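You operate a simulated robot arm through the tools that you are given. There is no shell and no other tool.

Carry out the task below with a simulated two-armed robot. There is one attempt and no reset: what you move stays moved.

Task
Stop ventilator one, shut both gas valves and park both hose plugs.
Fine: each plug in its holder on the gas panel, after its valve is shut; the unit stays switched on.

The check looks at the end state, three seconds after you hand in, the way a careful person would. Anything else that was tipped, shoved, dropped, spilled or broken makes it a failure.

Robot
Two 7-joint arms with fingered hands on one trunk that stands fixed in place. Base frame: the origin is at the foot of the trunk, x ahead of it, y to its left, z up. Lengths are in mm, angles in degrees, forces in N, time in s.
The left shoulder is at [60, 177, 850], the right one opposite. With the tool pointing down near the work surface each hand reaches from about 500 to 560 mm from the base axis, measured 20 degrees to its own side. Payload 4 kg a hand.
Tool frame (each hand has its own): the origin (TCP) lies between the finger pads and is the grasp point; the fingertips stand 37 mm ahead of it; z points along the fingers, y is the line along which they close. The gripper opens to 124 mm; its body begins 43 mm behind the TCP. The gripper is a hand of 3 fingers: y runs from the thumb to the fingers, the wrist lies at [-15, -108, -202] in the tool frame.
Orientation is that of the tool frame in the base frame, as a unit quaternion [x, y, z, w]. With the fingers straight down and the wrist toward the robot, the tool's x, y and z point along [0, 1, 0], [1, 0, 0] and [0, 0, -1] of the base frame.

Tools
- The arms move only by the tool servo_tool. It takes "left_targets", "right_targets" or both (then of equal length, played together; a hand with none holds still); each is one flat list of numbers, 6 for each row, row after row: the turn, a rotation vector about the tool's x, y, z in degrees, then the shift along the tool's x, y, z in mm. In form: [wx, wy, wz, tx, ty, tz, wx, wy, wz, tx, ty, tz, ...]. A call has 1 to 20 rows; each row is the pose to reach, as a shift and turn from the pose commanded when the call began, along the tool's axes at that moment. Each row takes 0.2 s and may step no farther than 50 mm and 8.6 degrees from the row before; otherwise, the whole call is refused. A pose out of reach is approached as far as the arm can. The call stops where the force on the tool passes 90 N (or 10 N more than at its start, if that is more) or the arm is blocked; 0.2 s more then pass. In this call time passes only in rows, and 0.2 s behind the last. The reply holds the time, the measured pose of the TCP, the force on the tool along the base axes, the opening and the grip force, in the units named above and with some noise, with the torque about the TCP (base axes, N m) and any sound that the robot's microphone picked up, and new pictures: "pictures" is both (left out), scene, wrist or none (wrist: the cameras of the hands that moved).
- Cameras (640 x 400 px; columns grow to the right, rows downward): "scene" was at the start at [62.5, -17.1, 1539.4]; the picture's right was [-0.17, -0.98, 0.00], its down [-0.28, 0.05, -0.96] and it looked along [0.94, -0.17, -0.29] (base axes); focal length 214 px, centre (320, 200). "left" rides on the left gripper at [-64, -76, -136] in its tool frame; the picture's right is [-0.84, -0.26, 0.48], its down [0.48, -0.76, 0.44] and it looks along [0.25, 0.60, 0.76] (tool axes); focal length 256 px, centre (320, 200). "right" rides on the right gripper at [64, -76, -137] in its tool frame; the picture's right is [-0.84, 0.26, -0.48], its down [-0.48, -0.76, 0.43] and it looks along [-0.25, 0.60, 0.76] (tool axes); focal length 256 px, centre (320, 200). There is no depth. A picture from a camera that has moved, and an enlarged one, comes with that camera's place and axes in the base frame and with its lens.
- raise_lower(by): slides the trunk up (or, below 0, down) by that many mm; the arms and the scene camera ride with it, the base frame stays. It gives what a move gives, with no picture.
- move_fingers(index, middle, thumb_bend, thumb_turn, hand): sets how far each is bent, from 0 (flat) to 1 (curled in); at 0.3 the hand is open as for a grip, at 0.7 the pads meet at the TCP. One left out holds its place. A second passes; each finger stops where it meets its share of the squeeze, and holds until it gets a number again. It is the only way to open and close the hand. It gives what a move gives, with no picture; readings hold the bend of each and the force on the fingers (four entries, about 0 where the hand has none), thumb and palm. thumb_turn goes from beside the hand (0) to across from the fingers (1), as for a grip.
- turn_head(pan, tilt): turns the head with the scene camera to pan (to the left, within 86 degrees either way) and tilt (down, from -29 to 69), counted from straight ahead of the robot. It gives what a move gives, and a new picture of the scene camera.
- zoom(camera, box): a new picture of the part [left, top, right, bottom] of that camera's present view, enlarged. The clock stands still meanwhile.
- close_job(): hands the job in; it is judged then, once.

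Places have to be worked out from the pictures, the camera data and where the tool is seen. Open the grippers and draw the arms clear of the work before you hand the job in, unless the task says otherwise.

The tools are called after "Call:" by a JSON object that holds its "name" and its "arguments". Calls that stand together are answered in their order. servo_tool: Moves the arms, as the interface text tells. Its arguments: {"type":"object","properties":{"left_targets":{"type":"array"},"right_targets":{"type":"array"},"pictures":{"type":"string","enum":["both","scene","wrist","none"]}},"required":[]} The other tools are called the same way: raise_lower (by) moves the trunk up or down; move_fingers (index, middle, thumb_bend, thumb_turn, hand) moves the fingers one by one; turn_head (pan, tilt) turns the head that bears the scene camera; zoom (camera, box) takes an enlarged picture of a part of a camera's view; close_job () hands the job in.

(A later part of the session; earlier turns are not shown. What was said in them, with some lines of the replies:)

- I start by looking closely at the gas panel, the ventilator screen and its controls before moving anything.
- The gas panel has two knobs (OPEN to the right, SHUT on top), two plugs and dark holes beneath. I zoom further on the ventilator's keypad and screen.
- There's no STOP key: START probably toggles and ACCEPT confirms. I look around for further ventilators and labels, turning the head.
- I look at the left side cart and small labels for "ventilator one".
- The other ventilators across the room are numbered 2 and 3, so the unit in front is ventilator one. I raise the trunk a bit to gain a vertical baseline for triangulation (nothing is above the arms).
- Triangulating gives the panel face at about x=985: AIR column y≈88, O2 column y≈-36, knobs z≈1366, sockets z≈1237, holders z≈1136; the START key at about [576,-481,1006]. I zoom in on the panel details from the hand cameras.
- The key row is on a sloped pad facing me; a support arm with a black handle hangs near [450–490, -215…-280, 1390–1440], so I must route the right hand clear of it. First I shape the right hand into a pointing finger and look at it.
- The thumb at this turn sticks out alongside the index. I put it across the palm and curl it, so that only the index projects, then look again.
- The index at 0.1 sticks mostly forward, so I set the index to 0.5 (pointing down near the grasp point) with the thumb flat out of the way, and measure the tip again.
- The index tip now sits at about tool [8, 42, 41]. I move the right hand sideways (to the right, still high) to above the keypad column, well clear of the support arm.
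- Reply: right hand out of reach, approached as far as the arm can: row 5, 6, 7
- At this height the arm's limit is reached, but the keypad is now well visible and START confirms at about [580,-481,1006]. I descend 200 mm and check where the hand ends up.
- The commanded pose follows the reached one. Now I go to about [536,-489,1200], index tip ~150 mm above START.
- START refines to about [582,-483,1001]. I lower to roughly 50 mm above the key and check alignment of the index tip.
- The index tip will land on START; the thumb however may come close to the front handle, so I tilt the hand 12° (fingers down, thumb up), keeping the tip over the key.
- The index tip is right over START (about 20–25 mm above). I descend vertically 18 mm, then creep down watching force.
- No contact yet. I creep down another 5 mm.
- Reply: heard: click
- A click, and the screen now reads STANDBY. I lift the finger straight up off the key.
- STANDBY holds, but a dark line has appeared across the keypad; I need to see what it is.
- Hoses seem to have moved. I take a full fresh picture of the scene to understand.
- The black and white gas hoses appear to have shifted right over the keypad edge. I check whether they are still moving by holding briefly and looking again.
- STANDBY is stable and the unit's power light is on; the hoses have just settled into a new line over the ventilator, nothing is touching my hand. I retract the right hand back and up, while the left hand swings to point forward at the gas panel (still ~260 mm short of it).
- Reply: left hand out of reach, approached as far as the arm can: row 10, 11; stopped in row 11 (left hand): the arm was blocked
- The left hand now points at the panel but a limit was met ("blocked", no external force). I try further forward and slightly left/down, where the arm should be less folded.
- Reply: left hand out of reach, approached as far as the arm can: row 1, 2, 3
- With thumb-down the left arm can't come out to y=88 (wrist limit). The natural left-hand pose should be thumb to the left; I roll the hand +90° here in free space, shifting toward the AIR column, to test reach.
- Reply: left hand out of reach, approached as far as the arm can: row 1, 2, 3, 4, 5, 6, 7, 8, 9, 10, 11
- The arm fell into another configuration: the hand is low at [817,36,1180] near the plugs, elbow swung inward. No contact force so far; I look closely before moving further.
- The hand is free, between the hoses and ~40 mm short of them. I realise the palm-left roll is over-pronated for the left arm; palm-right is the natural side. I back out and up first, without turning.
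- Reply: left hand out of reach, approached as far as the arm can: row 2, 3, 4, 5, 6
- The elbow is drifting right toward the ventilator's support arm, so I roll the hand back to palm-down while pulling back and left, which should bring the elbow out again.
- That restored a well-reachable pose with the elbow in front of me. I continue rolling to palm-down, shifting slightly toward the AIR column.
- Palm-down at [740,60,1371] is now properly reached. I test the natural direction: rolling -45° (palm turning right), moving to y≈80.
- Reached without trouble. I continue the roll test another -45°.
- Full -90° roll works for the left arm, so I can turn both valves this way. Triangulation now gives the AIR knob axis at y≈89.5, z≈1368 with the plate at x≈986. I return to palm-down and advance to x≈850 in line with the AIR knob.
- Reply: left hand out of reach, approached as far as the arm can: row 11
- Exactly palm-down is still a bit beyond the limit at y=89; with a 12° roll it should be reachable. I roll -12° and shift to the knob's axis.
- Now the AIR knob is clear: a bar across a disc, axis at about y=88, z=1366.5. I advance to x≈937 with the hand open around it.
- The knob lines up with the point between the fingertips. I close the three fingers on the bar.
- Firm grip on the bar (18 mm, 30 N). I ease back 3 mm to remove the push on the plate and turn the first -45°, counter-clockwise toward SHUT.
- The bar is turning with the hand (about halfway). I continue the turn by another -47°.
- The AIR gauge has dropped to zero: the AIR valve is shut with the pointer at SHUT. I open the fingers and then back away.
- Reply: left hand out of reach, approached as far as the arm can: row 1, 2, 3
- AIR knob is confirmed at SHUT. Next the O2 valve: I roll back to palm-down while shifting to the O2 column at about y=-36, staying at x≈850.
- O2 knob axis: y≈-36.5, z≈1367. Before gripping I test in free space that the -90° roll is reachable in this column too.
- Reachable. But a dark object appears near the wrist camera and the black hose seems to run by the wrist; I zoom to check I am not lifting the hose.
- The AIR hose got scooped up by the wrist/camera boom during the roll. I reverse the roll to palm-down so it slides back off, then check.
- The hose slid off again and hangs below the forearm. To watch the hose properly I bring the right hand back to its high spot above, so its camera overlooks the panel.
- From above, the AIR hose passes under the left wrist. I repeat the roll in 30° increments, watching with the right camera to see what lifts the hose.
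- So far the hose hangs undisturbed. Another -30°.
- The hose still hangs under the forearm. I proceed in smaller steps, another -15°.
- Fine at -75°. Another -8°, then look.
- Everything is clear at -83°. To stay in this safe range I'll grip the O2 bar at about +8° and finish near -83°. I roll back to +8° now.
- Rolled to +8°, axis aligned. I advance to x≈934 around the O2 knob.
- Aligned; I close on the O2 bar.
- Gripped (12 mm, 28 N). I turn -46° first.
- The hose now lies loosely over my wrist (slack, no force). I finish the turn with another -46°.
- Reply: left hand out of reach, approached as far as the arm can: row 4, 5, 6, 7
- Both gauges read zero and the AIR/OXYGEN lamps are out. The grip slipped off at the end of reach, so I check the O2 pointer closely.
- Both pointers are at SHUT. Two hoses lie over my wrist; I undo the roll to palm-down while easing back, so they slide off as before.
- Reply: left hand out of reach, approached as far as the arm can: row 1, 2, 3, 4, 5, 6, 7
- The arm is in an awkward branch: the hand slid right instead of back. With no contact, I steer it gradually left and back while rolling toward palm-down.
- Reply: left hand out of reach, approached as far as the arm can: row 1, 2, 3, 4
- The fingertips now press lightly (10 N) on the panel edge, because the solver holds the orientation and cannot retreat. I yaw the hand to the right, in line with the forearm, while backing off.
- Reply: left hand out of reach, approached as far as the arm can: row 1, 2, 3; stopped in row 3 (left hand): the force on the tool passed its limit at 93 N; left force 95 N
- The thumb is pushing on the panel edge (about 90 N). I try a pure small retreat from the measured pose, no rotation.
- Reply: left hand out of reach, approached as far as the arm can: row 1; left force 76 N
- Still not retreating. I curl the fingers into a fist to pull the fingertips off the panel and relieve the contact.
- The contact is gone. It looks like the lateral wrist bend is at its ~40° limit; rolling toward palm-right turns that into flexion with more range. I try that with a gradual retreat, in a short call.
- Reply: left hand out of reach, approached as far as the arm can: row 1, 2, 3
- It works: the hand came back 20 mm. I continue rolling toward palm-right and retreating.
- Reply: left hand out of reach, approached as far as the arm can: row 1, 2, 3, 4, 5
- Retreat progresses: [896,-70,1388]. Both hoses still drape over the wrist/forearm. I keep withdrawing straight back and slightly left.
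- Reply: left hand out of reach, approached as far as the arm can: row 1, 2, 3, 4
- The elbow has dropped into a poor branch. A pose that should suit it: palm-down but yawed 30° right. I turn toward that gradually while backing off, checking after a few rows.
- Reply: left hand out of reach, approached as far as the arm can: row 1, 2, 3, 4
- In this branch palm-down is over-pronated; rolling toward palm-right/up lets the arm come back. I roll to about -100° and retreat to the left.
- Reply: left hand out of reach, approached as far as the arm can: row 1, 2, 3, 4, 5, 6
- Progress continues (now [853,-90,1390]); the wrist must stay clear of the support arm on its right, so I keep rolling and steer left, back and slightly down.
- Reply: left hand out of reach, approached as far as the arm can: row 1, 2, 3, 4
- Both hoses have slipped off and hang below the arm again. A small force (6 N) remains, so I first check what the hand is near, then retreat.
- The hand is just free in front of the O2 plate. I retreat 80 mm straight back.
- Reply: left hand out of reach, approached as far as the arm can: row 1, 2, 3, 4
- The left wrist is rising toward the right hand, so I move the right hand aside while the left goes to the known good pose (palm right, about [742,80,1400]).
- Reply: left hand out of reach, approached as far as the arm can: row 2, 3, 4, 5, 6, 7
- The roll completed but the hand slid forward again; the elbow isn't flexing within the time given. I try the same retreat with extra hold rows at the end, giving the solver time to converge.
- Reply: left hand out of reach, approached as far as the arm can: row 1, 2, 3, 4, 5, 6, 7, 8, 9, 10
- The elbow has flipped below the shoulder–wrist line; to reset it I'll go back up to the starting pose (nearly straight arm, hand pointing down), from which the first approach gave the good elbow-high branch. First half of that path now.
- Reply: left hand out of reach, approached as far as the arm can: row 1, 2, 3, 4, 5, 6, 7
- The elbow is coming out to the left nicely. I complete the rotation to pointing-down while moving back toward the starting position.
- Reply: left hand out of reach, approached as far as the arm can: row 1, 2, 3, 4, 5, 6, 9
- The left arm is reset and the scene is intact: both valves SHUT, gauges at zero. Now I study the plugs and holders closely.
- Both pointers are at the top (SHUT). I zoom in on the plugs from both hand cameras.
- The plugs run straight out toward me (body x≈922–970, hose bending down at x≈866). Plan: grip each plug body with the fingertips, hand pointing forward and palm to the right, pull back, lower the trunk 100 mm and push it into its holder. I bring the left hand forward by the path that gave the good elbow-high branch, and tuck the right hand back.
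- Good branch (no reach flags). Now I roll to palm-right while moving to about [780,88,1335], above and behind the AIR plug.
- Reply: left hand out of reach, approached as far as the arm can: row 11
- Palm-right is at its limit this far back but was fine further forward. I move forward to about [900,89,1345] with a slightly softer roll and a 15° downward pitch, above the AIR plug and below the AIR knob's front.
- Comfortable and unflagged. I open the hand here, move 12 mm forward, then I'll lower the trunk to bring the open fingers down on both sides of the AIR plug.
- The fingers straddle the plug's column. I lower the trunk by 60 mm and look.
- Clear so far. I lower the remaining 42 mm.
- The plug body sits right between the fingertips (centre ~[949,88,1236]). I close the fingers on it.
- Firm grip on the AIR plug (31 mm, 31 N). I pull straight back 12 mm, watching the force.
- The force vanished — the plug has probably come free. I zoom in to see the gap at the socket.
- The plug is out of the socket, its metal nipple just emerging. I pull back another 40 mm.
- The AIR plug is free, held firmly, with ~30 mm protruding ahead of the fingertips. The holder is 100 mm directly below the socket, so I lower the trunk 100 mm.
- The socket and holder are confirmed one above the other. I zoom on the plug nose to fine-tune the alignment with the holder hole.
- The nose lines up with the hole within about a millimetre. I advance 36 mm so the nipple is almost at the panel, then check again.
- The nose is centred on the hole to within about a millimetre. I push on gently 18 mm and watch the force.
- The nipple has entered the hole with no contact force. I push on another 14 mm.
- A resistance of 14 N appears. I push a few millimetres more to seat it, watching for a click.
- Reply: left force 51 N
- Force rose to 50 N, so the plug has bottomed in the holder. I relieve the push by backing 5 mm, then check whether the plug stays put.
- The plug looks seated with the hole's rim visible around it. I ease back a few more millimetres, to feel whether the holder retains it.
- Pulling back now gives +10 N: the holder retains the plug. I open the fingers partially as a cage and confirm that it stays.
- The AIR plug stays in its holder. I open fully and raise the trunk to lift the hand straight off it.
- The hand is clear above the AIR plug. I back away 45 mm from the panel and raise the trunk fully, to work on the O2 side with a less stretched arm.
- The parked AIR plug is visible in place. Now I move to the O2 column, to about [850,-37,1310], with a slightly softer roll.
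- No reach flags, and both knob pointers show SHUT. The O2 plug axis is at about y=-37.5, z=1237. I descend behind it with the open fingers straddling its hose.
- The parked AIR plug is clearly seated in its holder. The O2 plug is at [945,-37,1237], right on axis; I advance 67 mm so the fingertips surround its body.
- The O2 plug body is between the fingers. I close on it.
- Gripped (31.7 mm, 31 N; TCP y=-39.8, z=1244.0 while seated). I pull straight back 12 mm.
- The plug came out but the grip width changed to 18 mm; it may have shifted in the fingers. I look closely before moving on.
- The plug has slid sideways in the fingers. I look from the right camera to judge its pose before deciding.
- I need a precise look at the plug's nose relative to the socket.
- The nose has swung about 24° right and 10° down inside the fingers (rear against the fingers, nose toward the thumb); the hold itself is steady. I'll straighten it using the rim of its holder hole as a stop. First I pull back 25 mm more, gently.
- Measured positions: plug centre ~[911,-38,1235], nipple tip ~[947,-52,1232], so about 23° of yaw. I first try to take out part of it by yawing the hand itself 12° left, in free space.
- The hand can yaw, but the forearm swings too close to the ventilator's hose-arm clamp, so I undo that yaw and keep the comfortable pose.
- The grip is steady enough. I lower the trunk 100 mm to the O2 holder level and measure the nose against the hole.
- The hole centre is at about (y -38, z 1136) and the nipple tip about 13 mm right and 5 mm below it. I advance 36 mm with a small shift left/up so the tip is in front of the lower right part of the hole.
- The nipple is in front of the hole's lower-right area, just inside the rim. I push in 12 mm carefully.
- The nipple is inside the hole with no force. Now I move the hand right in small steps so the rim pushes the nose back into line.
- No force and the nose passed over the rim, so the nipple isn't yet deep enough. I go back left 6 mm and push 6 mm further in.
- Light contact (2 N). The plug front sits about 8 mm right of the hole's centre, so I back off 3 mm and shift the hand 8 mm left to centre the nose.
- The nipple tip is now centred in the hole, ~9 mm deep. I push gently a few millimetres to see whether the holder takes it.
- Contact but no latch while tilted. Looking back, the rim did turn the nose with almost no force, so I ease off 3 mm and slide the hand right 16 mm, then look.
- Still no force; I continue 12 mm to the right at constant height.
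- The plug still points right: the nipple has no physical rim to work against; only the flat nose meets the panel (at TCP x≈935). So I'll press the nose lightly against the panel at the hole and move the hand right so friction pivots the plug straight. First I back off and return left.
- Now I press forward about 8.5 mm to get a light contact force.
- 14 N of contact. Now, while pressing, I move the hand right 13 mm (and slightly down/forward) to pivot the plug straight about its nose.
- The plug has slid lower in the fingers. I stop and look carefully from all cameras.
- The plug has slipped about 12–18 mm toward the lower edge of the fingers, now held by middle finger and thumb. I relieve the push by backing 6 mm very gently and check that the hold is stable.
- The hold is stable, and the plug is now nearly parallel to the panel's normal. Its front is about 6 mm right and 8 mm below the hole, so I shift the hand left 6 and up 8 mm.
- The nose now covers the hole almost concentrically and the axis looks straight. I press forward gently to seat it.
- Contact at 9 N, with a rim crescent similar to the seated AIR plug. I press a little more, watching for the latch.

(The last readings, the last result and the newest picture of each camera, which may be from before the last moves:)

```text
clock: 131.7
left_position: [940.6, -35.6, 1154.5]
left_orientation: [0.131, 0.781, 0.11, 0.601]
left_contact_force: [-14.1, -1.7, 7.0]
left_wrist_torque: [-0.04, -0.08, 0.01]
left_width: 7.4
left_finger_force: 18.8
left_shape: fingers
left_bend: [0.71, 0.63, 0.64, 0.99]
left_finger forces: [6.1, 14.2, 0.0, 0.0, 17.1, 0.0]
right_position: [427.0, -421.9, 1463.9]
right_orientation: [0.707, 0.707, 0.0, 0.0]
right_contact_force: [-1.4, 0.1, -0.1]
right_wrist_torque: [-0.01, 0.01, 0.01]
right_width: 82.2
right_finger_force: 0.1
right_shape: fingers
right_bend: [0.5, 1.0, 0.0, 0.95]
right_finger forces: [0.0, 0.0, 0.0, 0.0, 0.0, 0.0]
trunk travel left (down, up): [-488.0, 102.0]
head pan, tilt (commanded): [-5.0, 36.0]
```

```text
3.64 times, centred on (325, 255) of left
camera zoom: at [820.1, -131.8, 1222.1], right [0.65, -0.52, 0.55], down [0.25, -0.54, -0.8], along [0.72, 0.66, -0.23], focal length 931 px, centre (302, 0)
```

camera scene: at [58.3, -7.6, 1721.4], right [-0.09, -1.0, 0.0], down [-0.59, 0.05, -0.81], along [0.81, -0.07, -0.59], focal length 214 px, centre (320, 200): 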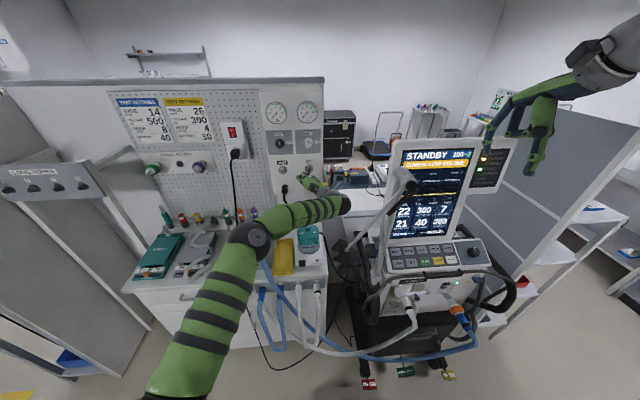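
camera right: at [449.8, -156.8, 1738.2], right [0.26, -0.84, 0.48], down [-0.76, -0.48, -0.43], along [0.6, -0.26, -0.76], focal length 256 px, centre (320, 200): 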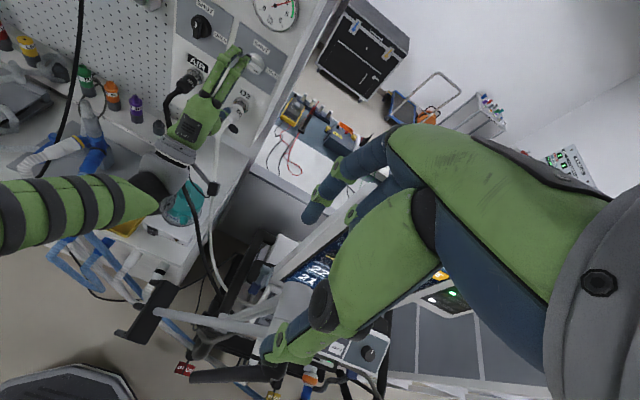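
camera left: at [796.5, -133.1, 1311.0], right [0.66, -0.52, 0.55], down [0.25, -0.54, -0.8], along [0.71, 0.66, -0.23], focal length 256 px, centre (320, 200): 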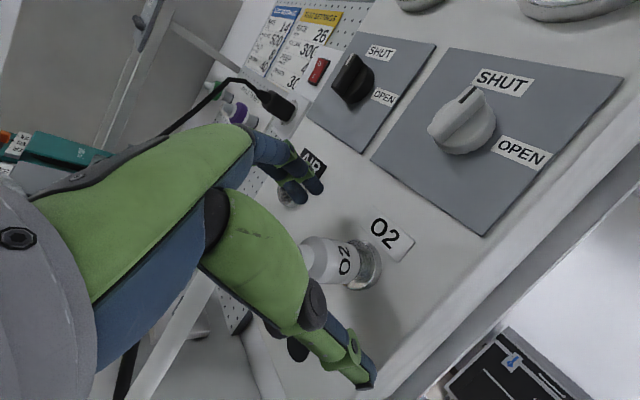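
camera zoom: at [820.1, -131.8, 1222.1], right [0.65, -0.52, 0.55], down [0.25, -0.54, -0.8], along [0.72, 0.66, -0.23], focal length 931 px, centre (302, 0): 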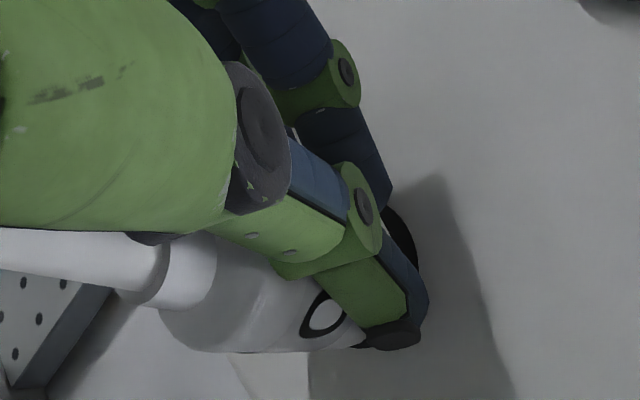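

The plug sits about 3 mm left and 4 mm below the holder centre. I back off 3 mm, correct right/up, and press lightly once more.

Call:
{"name": "servo_tool", "arguments": {"left_targets": [0, 0, 0, 1.2, -0.3, -4.8, 0, 0, 0, -1.6, -1, -5.2, 0, 0, 0, -4.1, -1.8, -5.9], "pictures": "none"}}

Call:
{"name": "zoom", "arguments": {"camera": "left", "box": [260, 200, 390, 310]}}

```text
clock: 132.5
left_position: [939.9, -39.2, 1155.9]
left_orientation: [0.13, 0.783, 0.111, 0.599]
left_contact_force: [-3.1, 2.2, 3.2]
left_wrist_torque: [0.01, -0.03, 0.11]
left_width: 4.5
left_finger_force: 14.8
left_shape: fingers
left_bend: [0.71, 0.62, 0.65, 0.99]
left_finger forces: [2.8, 14.9, 0.0, 0.1, 11.8, 0.1]
right_position: [429.2, -422.3, 1463.3]
right_orientation: [0.708, 0.707, 0.001, 0.0]
right_contact_force: [1.3, -0.6, -0.2]
right_wrist_torque: [-0.02, 0.01, 0.02]
right_width: 82.6
right_finger_force: 0.1
right_shape: fingers
right_bend: [0.5, 1.0, 0.0, 0.95]
right_finger forces: [0.0, 0.0, 0.1, 0.0, 0.0, 0.0]
trunk travel left (down, up): [-488.0, 102.0]
head pan, tilt (commanded): [-5.0, 36.0]
```

```text
3.64 times, centred on (325, 255) of left
camera zoom: at [819.3, -133.5, 1223.0], right [0.66, -0.51, 0.55], down [0.25, -0.54, -0.8], along [0.71, 0.66, -0.23], focal length 931 px, centre (302, 0)
```

zoom: 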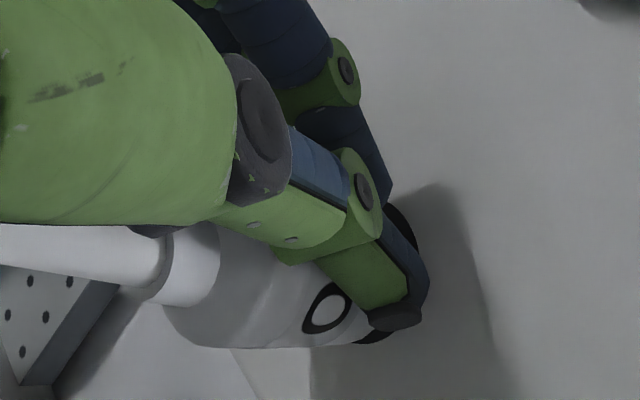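

Something changed: the fingers are slipping toward the plug's top while the hole's rim now shows evenly on the right and bottom of the nose, like the seated AIR plug. I ease back 2 mm to test whether the holder has it.

Call:
{"name": "servo_tool", "arguments": {"left_targets": [0, 0, 0, 0.5, -0.1, -1.9], "pictures": "none"}}

Call:
{"name": "zoom", "arguments": {"camera": "left", "box": [260, 200, 390, 310]}}

```text
clock: 132.9
left_position: [938.8, -38.2, 1156.5]
left_orientation: [0.129, 0.782, 0.112, 0.599]
left_contact_force: [2.2, 4.2, 0.4]
left_wrist_torque: [0.0, -0.02, 0.1]
left_width: 1.5
left_finger_force: 13.8
left_shape: fingers
left_bend: [0.71, 0.62, 0.65, 0.99]
left_finger forces: [2.5, 13.4, 0.1, 0.0, 10.9, 0.0]
right_position: [429.8, -421.9, 1463.6]
right_orientation: [0.708, 0.706, 0.0, -0.001]
right_contact_force: [0.6, -0.6, 0.4]
right_wrist_torque: [-0.02, -0.03, 0.01]
right_width: 82.4
right_finger_force: 0.0
right_shape: fingers
right_bend: [0.5, 1.0, 0.0, 0.95]
right_finger forces: [0.1, 0.0, 0.0, 0.1, 0.0, 0.1]
trunk travel left (down, up): [-488.0, 102.0]
head pan, tilt (commanded): [-5.0, 36.0]
```

```text
3.64 times, centred on (325, 255) of left
camera zoom: at [817.8, -134.2, 1223.5], right [0.66, -0.51, 0.55], down [0.25, -0.54, -0.8], along [0.71, 0.66, -0.23], focal length 931 px, centre (302, 0)
```

zoom: 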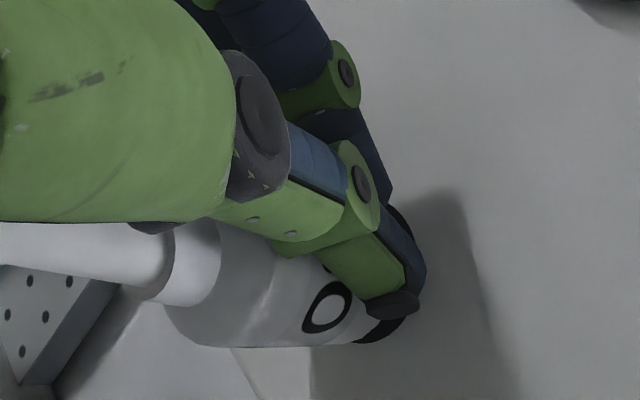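

The x-force turned to +2.2 N — a pull toward the panel, which only a retaining holder can give. I back off 2 mm more to confirm.

Call:
{"name": "servo_tool", "arguments": {"left_targets": [0, 0, 0, 0.5, -0.1, -1.9], "pictures": "none"}}

Call:
{"name": "zoom", "arguments": {"camera": "left", "box": [260, 200, 390, 310]}}

```text
clock: 133.3
left_position: [941.0, -37.6, 1161.9]
left_orientation: [0.126, 0.78, 0.116, 0.602]
left_contact_force: [1.7, 0.0, 9.6]
left_wrist_torque: [0.08, -0.35, -0.03]
left_width: 0.2
left_finger_force: 8.6
left_shape: fingers
left_bend: [0.71, 0.65, 0.76, 1.0]
left_finger forces: [0.1, 7.5, 0.0, 0.0, 9.8, 0.0]
left hand out of reach, approached as far as the arm can: row 1
right_position: [428.0, -423.6, 1465.3]
right_orientation: [0.708, 0.707, 0.0, 0.0]
right_contact_force: [0.3, 0.9, 0.0]
right_wrist_torque: [0.0, -0.04, -0.04]
right_width: 82.3
right_finger_force: 0.0
right_shape: fingers
right_bend: [0.5, 1.0, 0.0, 0.95]
right_finger forces: [0.1, 0.0, 0.0, 0.0, 0.0, 0.1]
trunk travel left (down, up): [-488.0, 102.0]
head pan, tilt (commanded): [-5.0, 36.0]
```

```text
3.64 times, centred on (325, 255) of left
camera zoom: at [818.8, -133.8, 1227.8], right [0.66, -0.51, 0.56], down [0.26, -0.54, -0.8], along [0.71, 0.67, -0.22], focal length 931 px, centre (302, 0)
```

zoom: 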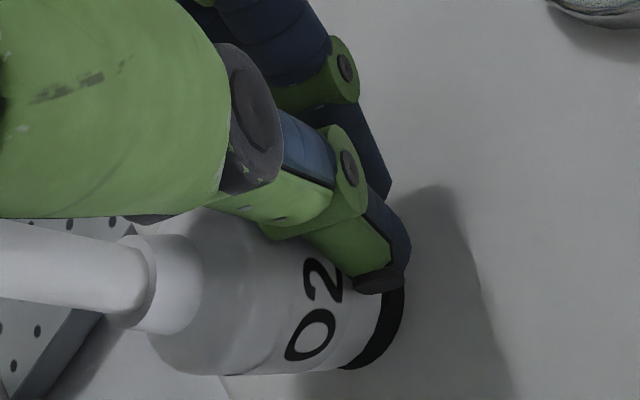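

The fingers have slipped off the top and the O2 plug sits straight in its holder, on its own, rim visible all round. I lift the hand straight up with the trunk.

Call:
{"name": "raise_lower", "arguments": {"by": 40}}

Call:
{"name": "zoom", "arguments": {"camera": "left", "box": [200, 150, 440, 400]}}

Call:
{"name": "zoom", "arguments": {"camera": "scene", "box": [240, 120, 400, 280]}}

```text
clock: 134.1
left_position: [940.9, -38.2, 1198.1]
left_orientation: [0.127, 0.781, 0.115, 0.6]
left_contact_force: [1.1, -0.1, -0.5]
left_wrist_torque: [0.0, 0.02, 0.0]
left_width: 0.0
left_finger_force: 0.1
left_shape: fingers
left_bend: [0.71, 0.72, 0.77, 1.0]
left_finger forces: [0.0, 0.0, 0.0, 0.0, 0.0, 0.1]
right_position: [429.2, -422.8, 1503.1]
right_orientation: [0.708, 0.706, 0.0, 0.0]
right_contact_force: [-0.3, -0.3, -0.2]
right_wrist_torque: [0.01, 0.02, -0.02]
right_width: 82.5
right_finger_force: 0.1
right_shape: fingers
right_bend: [0.5, 1.0, 0.0, 0.95]
right_finger forces: [0.1, 0.0, 0.0, 0.0, 0.1, 0.0]
trunk travel left (down, up): [-528.0, 62.0]
head pan, tilt (commanded): [-5.0, 36.0]
```

```text
1.60 times, centred on (320, 275) of left
camera zoom: at [820.1, -133.7, 1264.8], right [0.66, -0.51, 0.55], down [0.25, -0.54, -0.8], along [0.71, 0.67, -0.23], focal length 410 px, centre (320, 80)
```

zoom: 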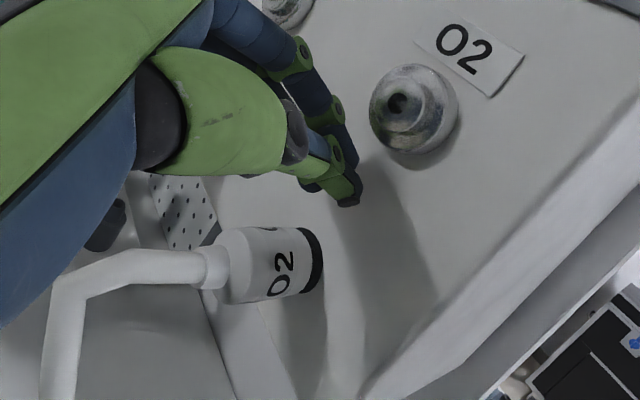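

```text
2.50 times, centred on (320, 200) of scene
camera zoom: at [58.0, -8.9, 1661.4], right [-0.09, -1.0, 0.0], down [-0.59, 0.05, -0.81], along [0.81, -0.07, -0.59], focal length 536 px, centre (320, 200)
```

zoom: 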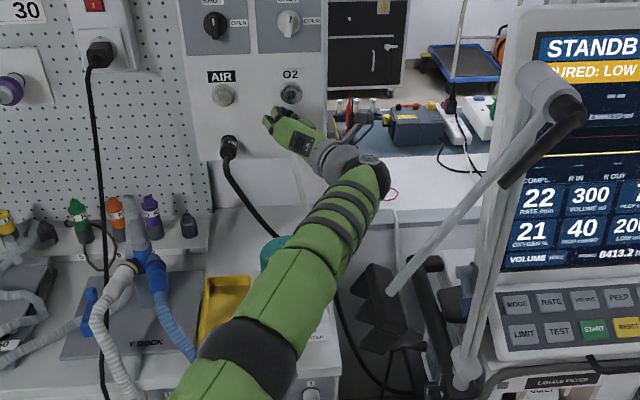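

Both plugs are parked in their holders and the O2 plug holds on its own. Now I must get the left arm out carefully: I curl the fingers so nothing can catch on the socket ring, and first test a small retreat with a roll.

Call:
{"name": "move_fingers", "arguments": {"hand": "left", "index": 1.0, "middle": 1.0, "thumb_bend": 0.3, "thumb_turn": 1.0}}

Call:
{"name": "servo_tool", "arguments": {"left_targets": [0, 0, -4, 2, -0.5, -8, 0, 0, -8, 4, -1, -16, 0, 0, -12, 6, -1.5, -24, 0, 0, -15, 8, -2, -32], "pictures": "scene"}}

Call:
{"name": "zoom", "arguments": {"camera": "left", "box": [0, 0, 640, 400]}}

```text
clock: 135.1
left_position: [940.2, -36.0, 1199.6]
left_orientation: [0.127, 0.781, 0.115, 0.601]
left_contact_force: [-0.7, 0.0, 0.1]
left_wrist_torque: [0.0, 0.01, -0.05]
left_width: 80.3
left_finger_force: 0.1
left_shape: fingers
left_bend: [1.0, 1.0, 0.3, 0.98]
left_finger forces: [0.0, 0.1, 0.0, 0.0, 0.1, 0.1]
right_position: [428.3, -422.2, 1503.6]
right_orientation: [0.708, 0.706, -0.001, -0.001]
right_contact_force: [-0.3, 0.1, -0.5]
right_wrist_torque: [-0.01, -0.01, 0.01]
right_width: 82.6
right_finger_force: 0.1
right_shape: fingers
right_bend: [0.5, 1.0, 0.0, 0.95]
right_finger forces: [0.0, 0.0, 0.1, 0.0, 0.0, 0.0]
trunk travel left (down, up): [-528.0, 62.0]
head pan, tilt (commanded): [-5.0, 36.0]
```

```text
clock: 136.1
left_position: [906.3, -35.8, 1199.3]
left_orientation: [0.023, 0.791, 0.035, 0.611]
left_contact_force: [-0.8, 0.1, 0.1]
left_wrist_torque: [-0.01, -0.01, 0.0]
left_width: 80.3
left_finger_force: 0.1
left_shape: fingers
left_bend: [1.0, 1.0, 0.3, 0.98]
left_finger forces: [0.0, 0.0, 0.0, 0.0, 0.0, 0.1]
right_position: [428.8, -422.9, 1504.2]
right_orientation: [0.708, 0.706, 0.001, 0.0]
right_contact_force: [-0.3, -0.1, 0.4]
right_wrist_torque: [-0.02, -0.04, -0.06]
right_width: 82.4
right_finger_force: 0.1
right_shape: fingers
right_bend: [0.5, 1.0, 0.0, 0.95]
right_finger forces: [0.1, 0.0, 0.1, 0.1, 0.1, 0.0]
trunk travel left (down, up): [-528.0, 62.0]
head pan, tilt (commanded): [-5.0, 36.0]
camera scene: at [57.4, -9.0, 1661.4], right [-0.09, -1.0, 0.0], down [-0.59, 0.05, -0.81], along [0.81, -0.07, -0.59], focal length 214 px, centre (320, 200)
```

scene: 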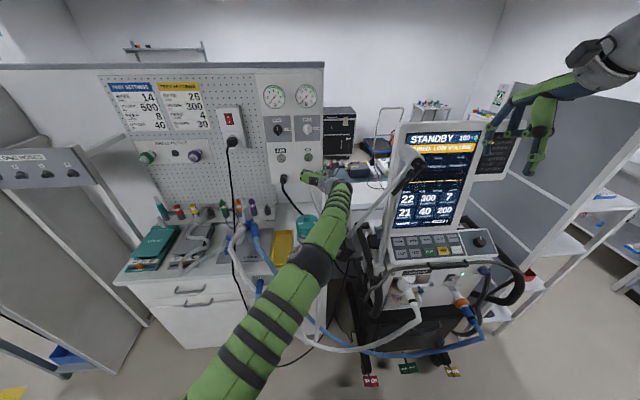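

```text
1.00 times, centred on (320, 200) of left (not enlarged: the box is as wide or as high as the picture)
camera zoom: at [791.6, -120.9, 1288.0], right [0.68, -0.31, 0.66], down [0.3, -0.71, -0.64], along [0.67, 0.64, -0.39], focal length 256 px, centre (320, 200)
```

zoom: 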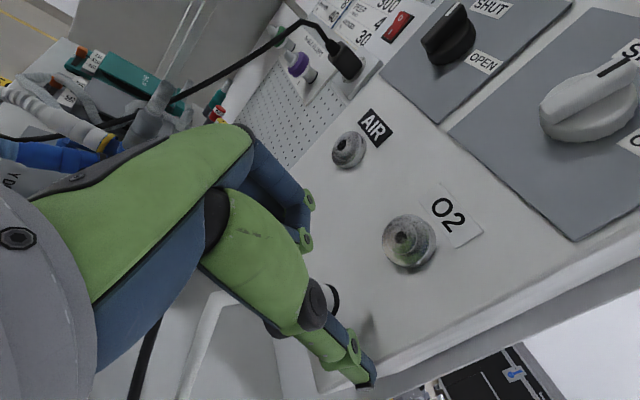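

Retreated 34 mm without flags; both sockets are empty and the plugs stay parked. I raise the trunk the remaining 62 mm to lift the arm off the work.

Call:
{"name": "raise_lower", "arguments": {"by": 60}}

Call:
{"name": "servo_tool", "arguments": {"left_targets": [0, 0, 0, -10, 3, -13, 0, 0, 0, -20, 6, -26, 0, 0, 0, -30, 9, -39, 0, 0, 0, -40, 12, -52], "pictures": "scene"}}

```text
clock: 137.1
left_position: [908.0, -36.8, 1258.0]
left_orientation: [0.023, 0.791, 0.037, 0.611]
left_contact_force: [1.1, -0.7, -0.5]
left_wrist_torque: [-0.01, -0.04, -0.05]
left_width: 80.1
left_finger_force: 0.0
left_shape: fingers
left_bend: [1.0, 1.0, 0.3, 0.98]
left_finger forces: [0.1, 0.0, 0.1, 0.0, 0.0, 0.1]
right_position: [429.8, -422.8, 1564.7]
right_orientation: [0.708, 0.707, -0.001, -0.001]
right_contact_force: [0.1, -0.1, -0.8]
right_wrist_torque: [0.01, -0.03, 0.04]
right_width: 82.2
right_finger_force: 0.0
right_shape: fingers
right_bend: [0.5, 1.0, 0.0, 0.95]
right_finger forces: [0.0, 0.1, 0.1, 0.0, 0.0, 0.0]
trunk travel left (down, up): [-588.0, 2.0]
head pan, tilt (commanded): [-5.0, 36.0]
```

```text
clock: 138.1
left_position: [865.2, -29.2, 1311.2]
left_orientation: [0.024, 0.791, 0.036, 0.611]
left_contact_force: [-0.2, -0.6, -0.1]
left_wrist_torque: [0.01, -0.03, -0.03]
left_width: 80.4
left_finger_force: 0.0
left_shape: fingers
left_bend: [1.0, 1.0, 0.3, 0.98]
left_finger forces: [0.0, 0.1, 0.0, 0.1, 0.1, 0.1]
right_position: [428.7, -422.5, 1563.1]
right_orientation: [0.708, 0.706, 0.0, 0.0]
right_contact_force: [-0.3, 0.0, 0.2]
right_wrist_torque: [-0.01, -0.01, 0.02]
right_width: 82.3
right_finger_force: 0.0
right_shape: fingers
right_bend: [0.5, 1.0, 0.0, 0.95]
right_finger forces: [0.0, 0.0, 0.0, 0.0, 0.1, 0.1]
trunk travel left (down, up): [-588.0, 2.0]
head pan, tilt (commanded): [-5.0, 36.0]
camera scene: at [57.3, -8.7, 1721.4], right [-0.09, -1.0, 0.0], down [-0.59, 0.05, -0.81], along [0.81, -0.07, -0.59], focal length 214 px, centre (320, 200)
```

scene: 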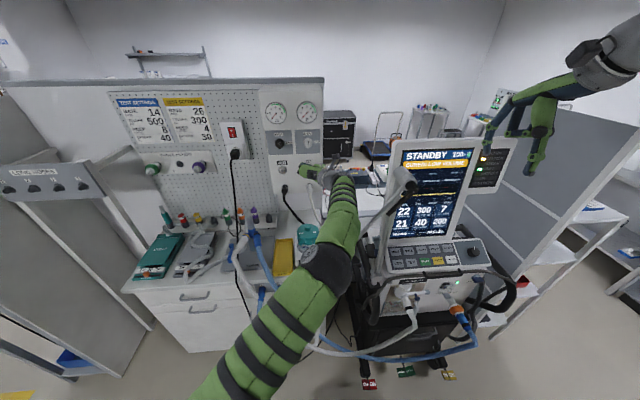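

The elbow is drifting right toward the hose-arm clamp, so I stop retreating that way. Instead I start turning the hand toward pointing-down while going up and left, which earlier swung the elbow out to the left; a few rows first.

Call:
{"name": "servo_tool", "arguments": {"left_targets": [4.4, 3.9, 5.2, -30, 20, -8, 8.8, 7.8, 10.4, -60, 40, -16, 13.2, 11.7, 15.6, -90, 60, -24], "pictures": "scene"}}

```text
clock: 138.9
left_position: [867.1, 25.0, 1410.1]
left_orientation: [0.197, 0.837, 0.029, 0.509]
left_contact_force: [0.5, -0.8, -0.5]
left_wrist_torque: [0.0, -0.03, 0.04]
left_width: 80.5
left_finger_force: 0.1
left_shape: fingers
left_bend: [1.0, 1.0, 0.3, 0.98]
left_finger forces: [0.1, 0.1, 0.1, 0.1, 0.0, 0.1]
right_position: [428.1, -421.0, 1564.2]
right_orientation: [0.708, 0.706, -0.001, 0.0]
right_contact_force: [0.1, 0.7, 0.7]
right_wrist_torque: [-0.03, 0.0, 0.01]
right_width: 82.1
right_finger_force: 0.1
right_shape: fingers
right_bend: [0.5, 1.0, 0.0, 0.95]
right_finger forces: [0.0, 0.1, 0.0, 0.1, 0.0, 0.0]
trunk travel left (down, up): [-588.0, 2.0]
head pan, tilt (commanded): [-5.0, 36.0]
camera scene: at [56.9, -7.1, 1721.4], right [-0.09, -1.0, 0.0], down [-0.59, 0.05, -0.81], along [0.81, -0.07, -0.59], focal length 214 px, centre (320, 200)
```

scene: 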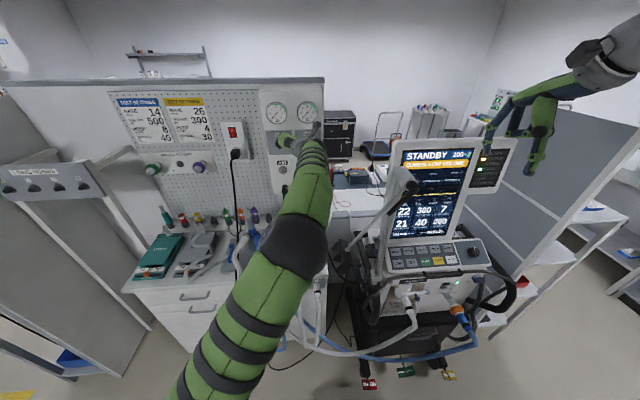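

The elbow swung left nicely, no flags. I complete the turn to pointing-down while moving up and back toward the start pose.

Call:
{"name": "servo_tool", "arguments": {"left_targets": [4.0, 3.6, 4.8, -6.3, -0.7, -38, 8.0, 7.1, 9.5, -12.5, -1.4, -76, 12.1, 10.7, 14.3, -18.8, -2.1, -114, 16.1, 14.3, 19.0, -25, -2.7, -152, 20.1, 17.8, 23.8, -31.3, -3.4, -190, 24.1, 21.4, 28.6, -37.5, -4.1, -228, 28.1, 25, 33.3, -43.8, -4.8, -266], "pictures": "scene"}}

```text
clock: 140.5
left_position: [653.5, 42.9, 1571.9]
left_orientation: [0.529, 0.817, 0.012, 0.229]
left_contact_force: [-0.4, -0.6, 1.0]
left_wrist_torque: [-0.02, 0.01, -0.01]
left_width: 80.3
left_finger_force: 0.1
left_shape: fingers
left_bend: [1.0, 1.0, 0.3, 0.98]
left_finger forces: [0.0, 0.0, 0.0, 0.0, 0.0, 0.1]
right_position: [428.7, -422.9, 1564.5]
right_orientation: [0.708, 0.707, 0.001, 0.0]
right_contact_force: [-0.5, -0.7, -0.6]
right_wrist_torque: [-0.02, -0.05, -0.01]
right_width: 82.3
right_finger_force: 0.1
right_shape: fingers
right_bend: [0.5, 1.0, 0.0, 0.95]
right_finger forces: [0.0, 0.1, 0.0, 0.0, 0.0, 0.0]
trunk travel left (down, up): [-588.0, 2.0]
head pan, tilt (commanded): [-5.0, 36.0]
camera scene: at [57.2, -7.9, 1721.4], right [-0.09, -1.0, 0.0], down [-0.59, 0.05, -0.81], along [0.81, -0.07, -0.59], focal length 214 px, centre (320, 200)
```

scene: 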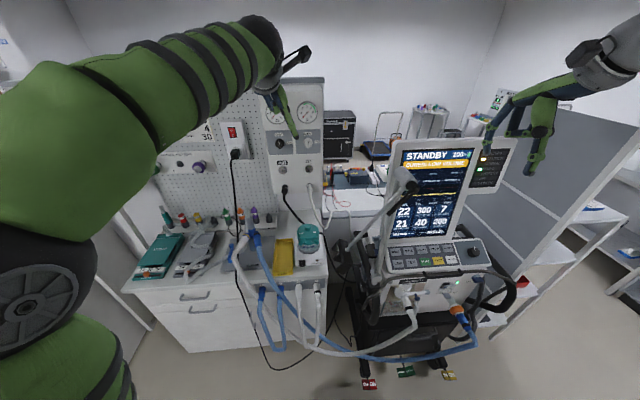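

The arm is clear. I finish the retraction and then open both hands.

Call:
{"name": "servo_tool", "arguments": {"left_targets": [4.0, 3.6, 4.8, -6.3, -0.7, -30, 8.0, 7.1, 9.5, -12.5, -1.4, -60, 12.1, 10.7, 14.3, -18.8, -2.1, -90, 16.1, 14.3, 19.0, -25, -2.7, -115], "pictures": "none"}}

Call:
{"name": "move_fingers", "arguments": {"hand": "left", "index": 0.3, "middle": 0.3, "thumb_bend": 0.3, "thumb_turn": 1.0}}

Call:
{"name": "move_fingers", "arguments": {"hand": "right", "index": 0.3, "middle": 0.3, "thumb_bend": 0.3, "thumb_turn": 1.0}}

Call:
{"name": "turn_head", "arguments": {"pan": -8, "tilt": 34}}

Call:
{"name": "zoom", "arguments": {"camera": "scene", "box": [230, 60, 350, 250]}}

Call:
{"name": "zoom", "arguments": {"camera": "scene", "box": [360, 100, 540, 330]}}

```text
clock: 141.5
left_position: [609.0, 46.7, 1657.1]
left_orientation: [0.666, 0.744, 0.003, 0.06]
left_contact_force: [-0.3, -0.4, 0.6]
left_wrist_torque: [-0.01, 0.02, -0.03]
left_width: 80.5
left_finger_force: 0.1
left_shape: fingers
left_bend: [1.0, 1.0, 0.3, 0.98]
left_finger forces: [0.1, 0.1, 0.0, 0.0, 0.0, 0.1]
left hand out of reach, approached as far as the arm can: row 4
right_position: [428.0, -420.6, 1564.3]
right_orientation: [0.707, 0.707, 0.0, 0.0]
right_contact_force: [-0.8, 0.0, 0.3]
right_wrist_torque: [0.0, -0.02, 0.03]
right_width: 82.1
right_finger_force: 0.0
right_shape: fingers
right_bend: [0.5, 1.0, 0.0, 0.95]
right_finger forces: [0.0, 0.0, 0.0, 0.1, 0.0, 0.1]
trunk travel left (down, up): [-588.0, 2.0]
head pan, tilt (commanded): [-5.0, 36.0]
```

```text
clock: 142.5
left_position: [611.4, 44.8, 1657.0]
left_orientation: [0.665, 0.744, 0.002, 0.062]
left_contact_force: [0.3, -0.3, 0.4]
left_wrist_torque: [-0.03, 0.0, 0.0]
left_width: 123.3
left_finger_force: 0.1
left_shape: fingers
left_bend: [0.3, 0.3, 0.3, 0.97]
left_finger forces: [0.0, 0.0, 0.0, 0.0, 0.1, 0.0]
right_position: [428.9, -421.6, 1564.6]
right_orientation: [0.708, 0.707, -0.001, -0.001]
right_contact_force: [0.5, -0.3, -0.7]
right_wrist_torque: [-0.03, -0.01, -0.01]
right_width: 82.4
right_finger_force: 0.0
right_shape: fingers
right_bend: [0.5, 1.0, 0.0, 0.95]
right_finger forces: [0.0, 0.0, 0.0, 0.0, 0.1, 0.1]
trunk travel left (down, up): [-588.0, 2.0]
head pan, tilt (commanded): [-5.0, 36.0]
```

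```text
clock: 143.5
left_position: [611.1, 44.4, 1656.2]
left_orientation: [0.665, 0.744, 0.002, 0.062]
left_contact_force: [-0.1, 0.4, -0.2]
left_wrist_torque: [0.02, -0.05, 0.0]
left_width: 123.2
left_finger_force: 0.0
left_shape: fingers
left_bend: [0.3, 0.3, 0.3, 0.97]
left_finger forces: [0.0, 0.0, 0.0, 0.0, 0.0, 0.1]
right_position: [428.7, -422.5, 1562.5]
right_orientation: [0.708, 0.706, -0.001, 0.0]
right_contact_force: [-0.7, -0.3, 0.3]
right_wrist_torque: [-0.04, -0.03, 0.03]
right_width: 123.1
right_finger_force: 0.0
right_shape: fingers
right_bend: [0.3, 0.3, 0.3, 0.97]
right_finger forces: [0.0, 0.1, 0.1, 0.0, 0.0, 0.1]
trunk travel left (down, up): [-588.0, 2.0]
head pan, tilt (commanded): [-5.0, 36.0]
```

```text
clock: 144.1
left_position: [612.0, 46.3, 1656.9]
left_orientation: [0.665, 0.744, 0.003, 0.062]
left_contact_force: [-0.3, 0.5, -0.2]
left_wrist_torque: [-0.01, -0.02, 0.0]
left_width: 123.3
left_finger_force: 0.1
left_shape: fingers
left_bend: [0.3, 0.3, 0.3, 0.97]
left_finger forces: [0.0, 0.1, 0.1, 0.0, 0.0, 0.1]
right_position: [429.1, -422.5, 1563.8]
right_orientation: [0.708, 0.706, 0.0, -0.001]
right_contact_force: [-0.2, -0.3, -0.4]
right_wrist_torque: [0.01, -0.01, 0.01]
right_width: 123.1
right_finger_force: 0.1
right_shape: fingers
right_bend: [0.3, 0.3, 0.3, 0.97]
right_finger forces: [0.0, 0.0, 0.0, 0.0, 0.0, 0.0]
trunk travel left (down, up): [-588.0, 2.0]
head pan, tilt (commanded): [-8.0, 34.0]
camera scene: at [58.3, -13.3, 1724.5], right [-0.14, -0.99, 0.0], down [-0.55, 0.08, -0.83], along [0.82, -0.12, -0.56], focal length 214 px, centre (320, 200)
```

scene: 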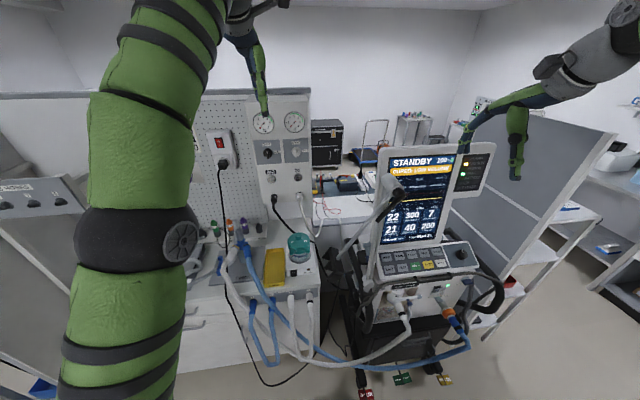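

```text
2.11 times, centred on (290, 155) of scene
camera zoom: at [58.3, -13.3, 1724.5], right [-0.14, -0.99, 0.0], down [-0.55, 0.08, -0.83], along [0.82, -0.12, -0.56], focal length 452 px, centre (383, 295)
```

zoom: 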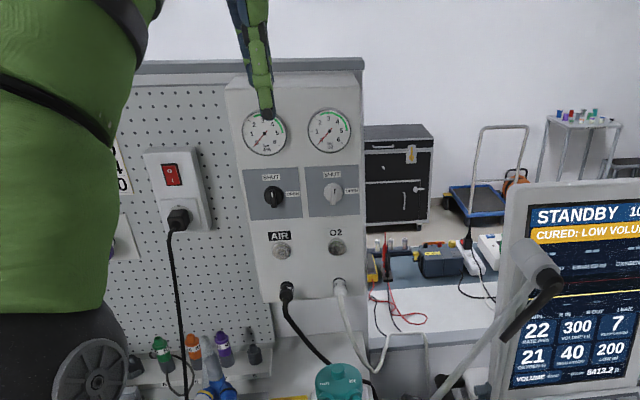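

```text
1.74 times, centred on (450, 215) of scene
camera zoom: at [58.3, -13.3, 1724.5], right [-0.14, -0.99, 0.0], down [-0.55, 0.08, -0.83], along [0.82, -0.12, -0.56], focal length 373 px, centre (94, 174)
```

zoom: 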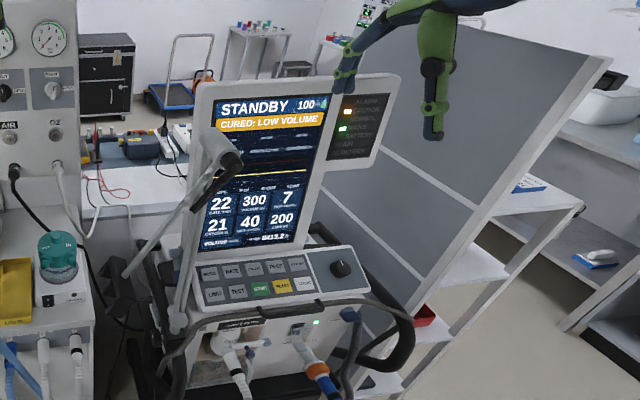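

Ventilator in STANDBY with its power light on. I verify both knobs, both parked plugs and the bench items in close-up.

Call:
{"name": "zoom", "arguments": {"camera": "scene", "box": [250, 130, 320, 230]}}

Call:
{"name": "zoom", "arguments": {"camera": "scene", "box": [190, 180, 360, 320]}}

Call:
{"name": "zoom", "arguments": {"camera": "left", "box": [280, 60, 460, 230]}}

```text
4.00 times, centred on (285, 180) of scene
camera zoom: at [58.3, -13.3, 1724.5], right [-0.14, -0.99, 0.0], down [-0.55, 0.08, -0.83], along [0.82, -0.12, -0.56], focal length 858 px, centre (460, 280)
```

zoom: 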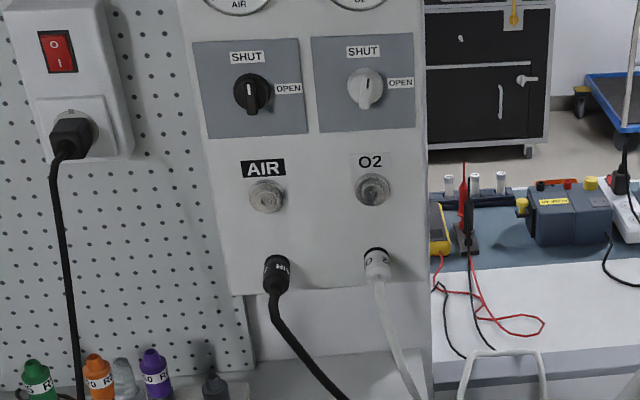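

```text
2.86 times, centred on (275, 250) of scene
camera zoom: at [58.3, -13.3, 1724.5], right [-0.14, -0.99, 0.0], down [-0.55, 0.08, -0.83], along [0.82, -0.12, -0.56], focal length 613 px, centre (449, 57)
```

zoom: 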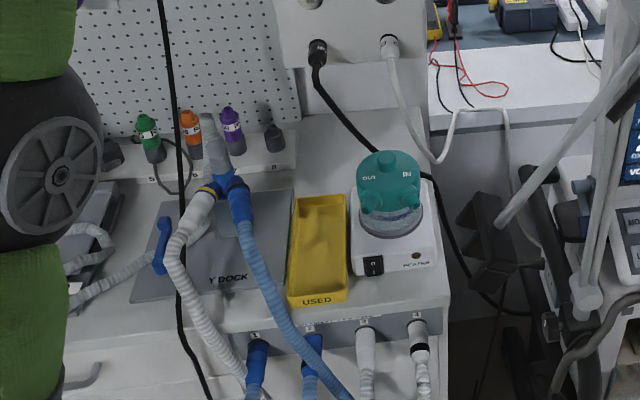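

```text
2.35 times, centred on (370, 145) of left
camera zoom: at [530.1, -15.7, 1790.4], right [-0.12, -0.9, -0.43], down [-0.76, 0.36, -0.54], along [0.64, 0.26, -0.73], focal length 602 px, centre (202, 329)
```

zoom: 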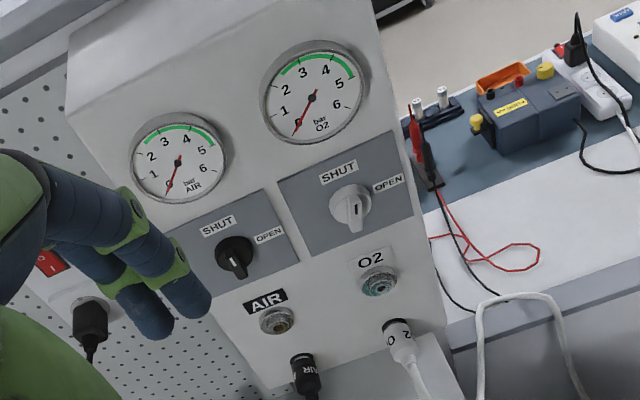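

Everything checks out: ventilator one in STANDBY with power on, both valves pointing to SHUT with gauges at zero, both plugs seated in their holders, bench items undisturbed, hands open and clear. I hand the job in.

Call:
{"name": "close_job", "arguments": {}}

```text
The job is handed in.
```

Ventilator one is in STANDBY and still powered. Both gas valves point to SHUT, with both gauges at zero. Both hose plugs sit in their own holders on the gas panel, each moved only after its valve was shut. Both hands are open and clear of the work, and I handed the job in; no verdict has come back.

- **Panel pressed:** while I was backing away from the O2 valve, the left hand pushed on the edge of the gas panel with about 90 N. I saw no damage, and both knobs stayed at SHUT.
- **O2 plug slipped:** it turned and slid in the fingers on the way to its holder. It ended up straight in the holder and stayed there after the hand let go.
- **Hoses shifted:** both gas hoses moved during the work. The O2 hose now drapes over the edge of the rear counter, near the multimeter leads. In the last pictures the humidifier, tray and multimeter leads looked undisturbed.
- **Low-volume notice:** the "LOW VOLUME" banner is still showing on the screen. I did not reset it, because the task did not ask for that.
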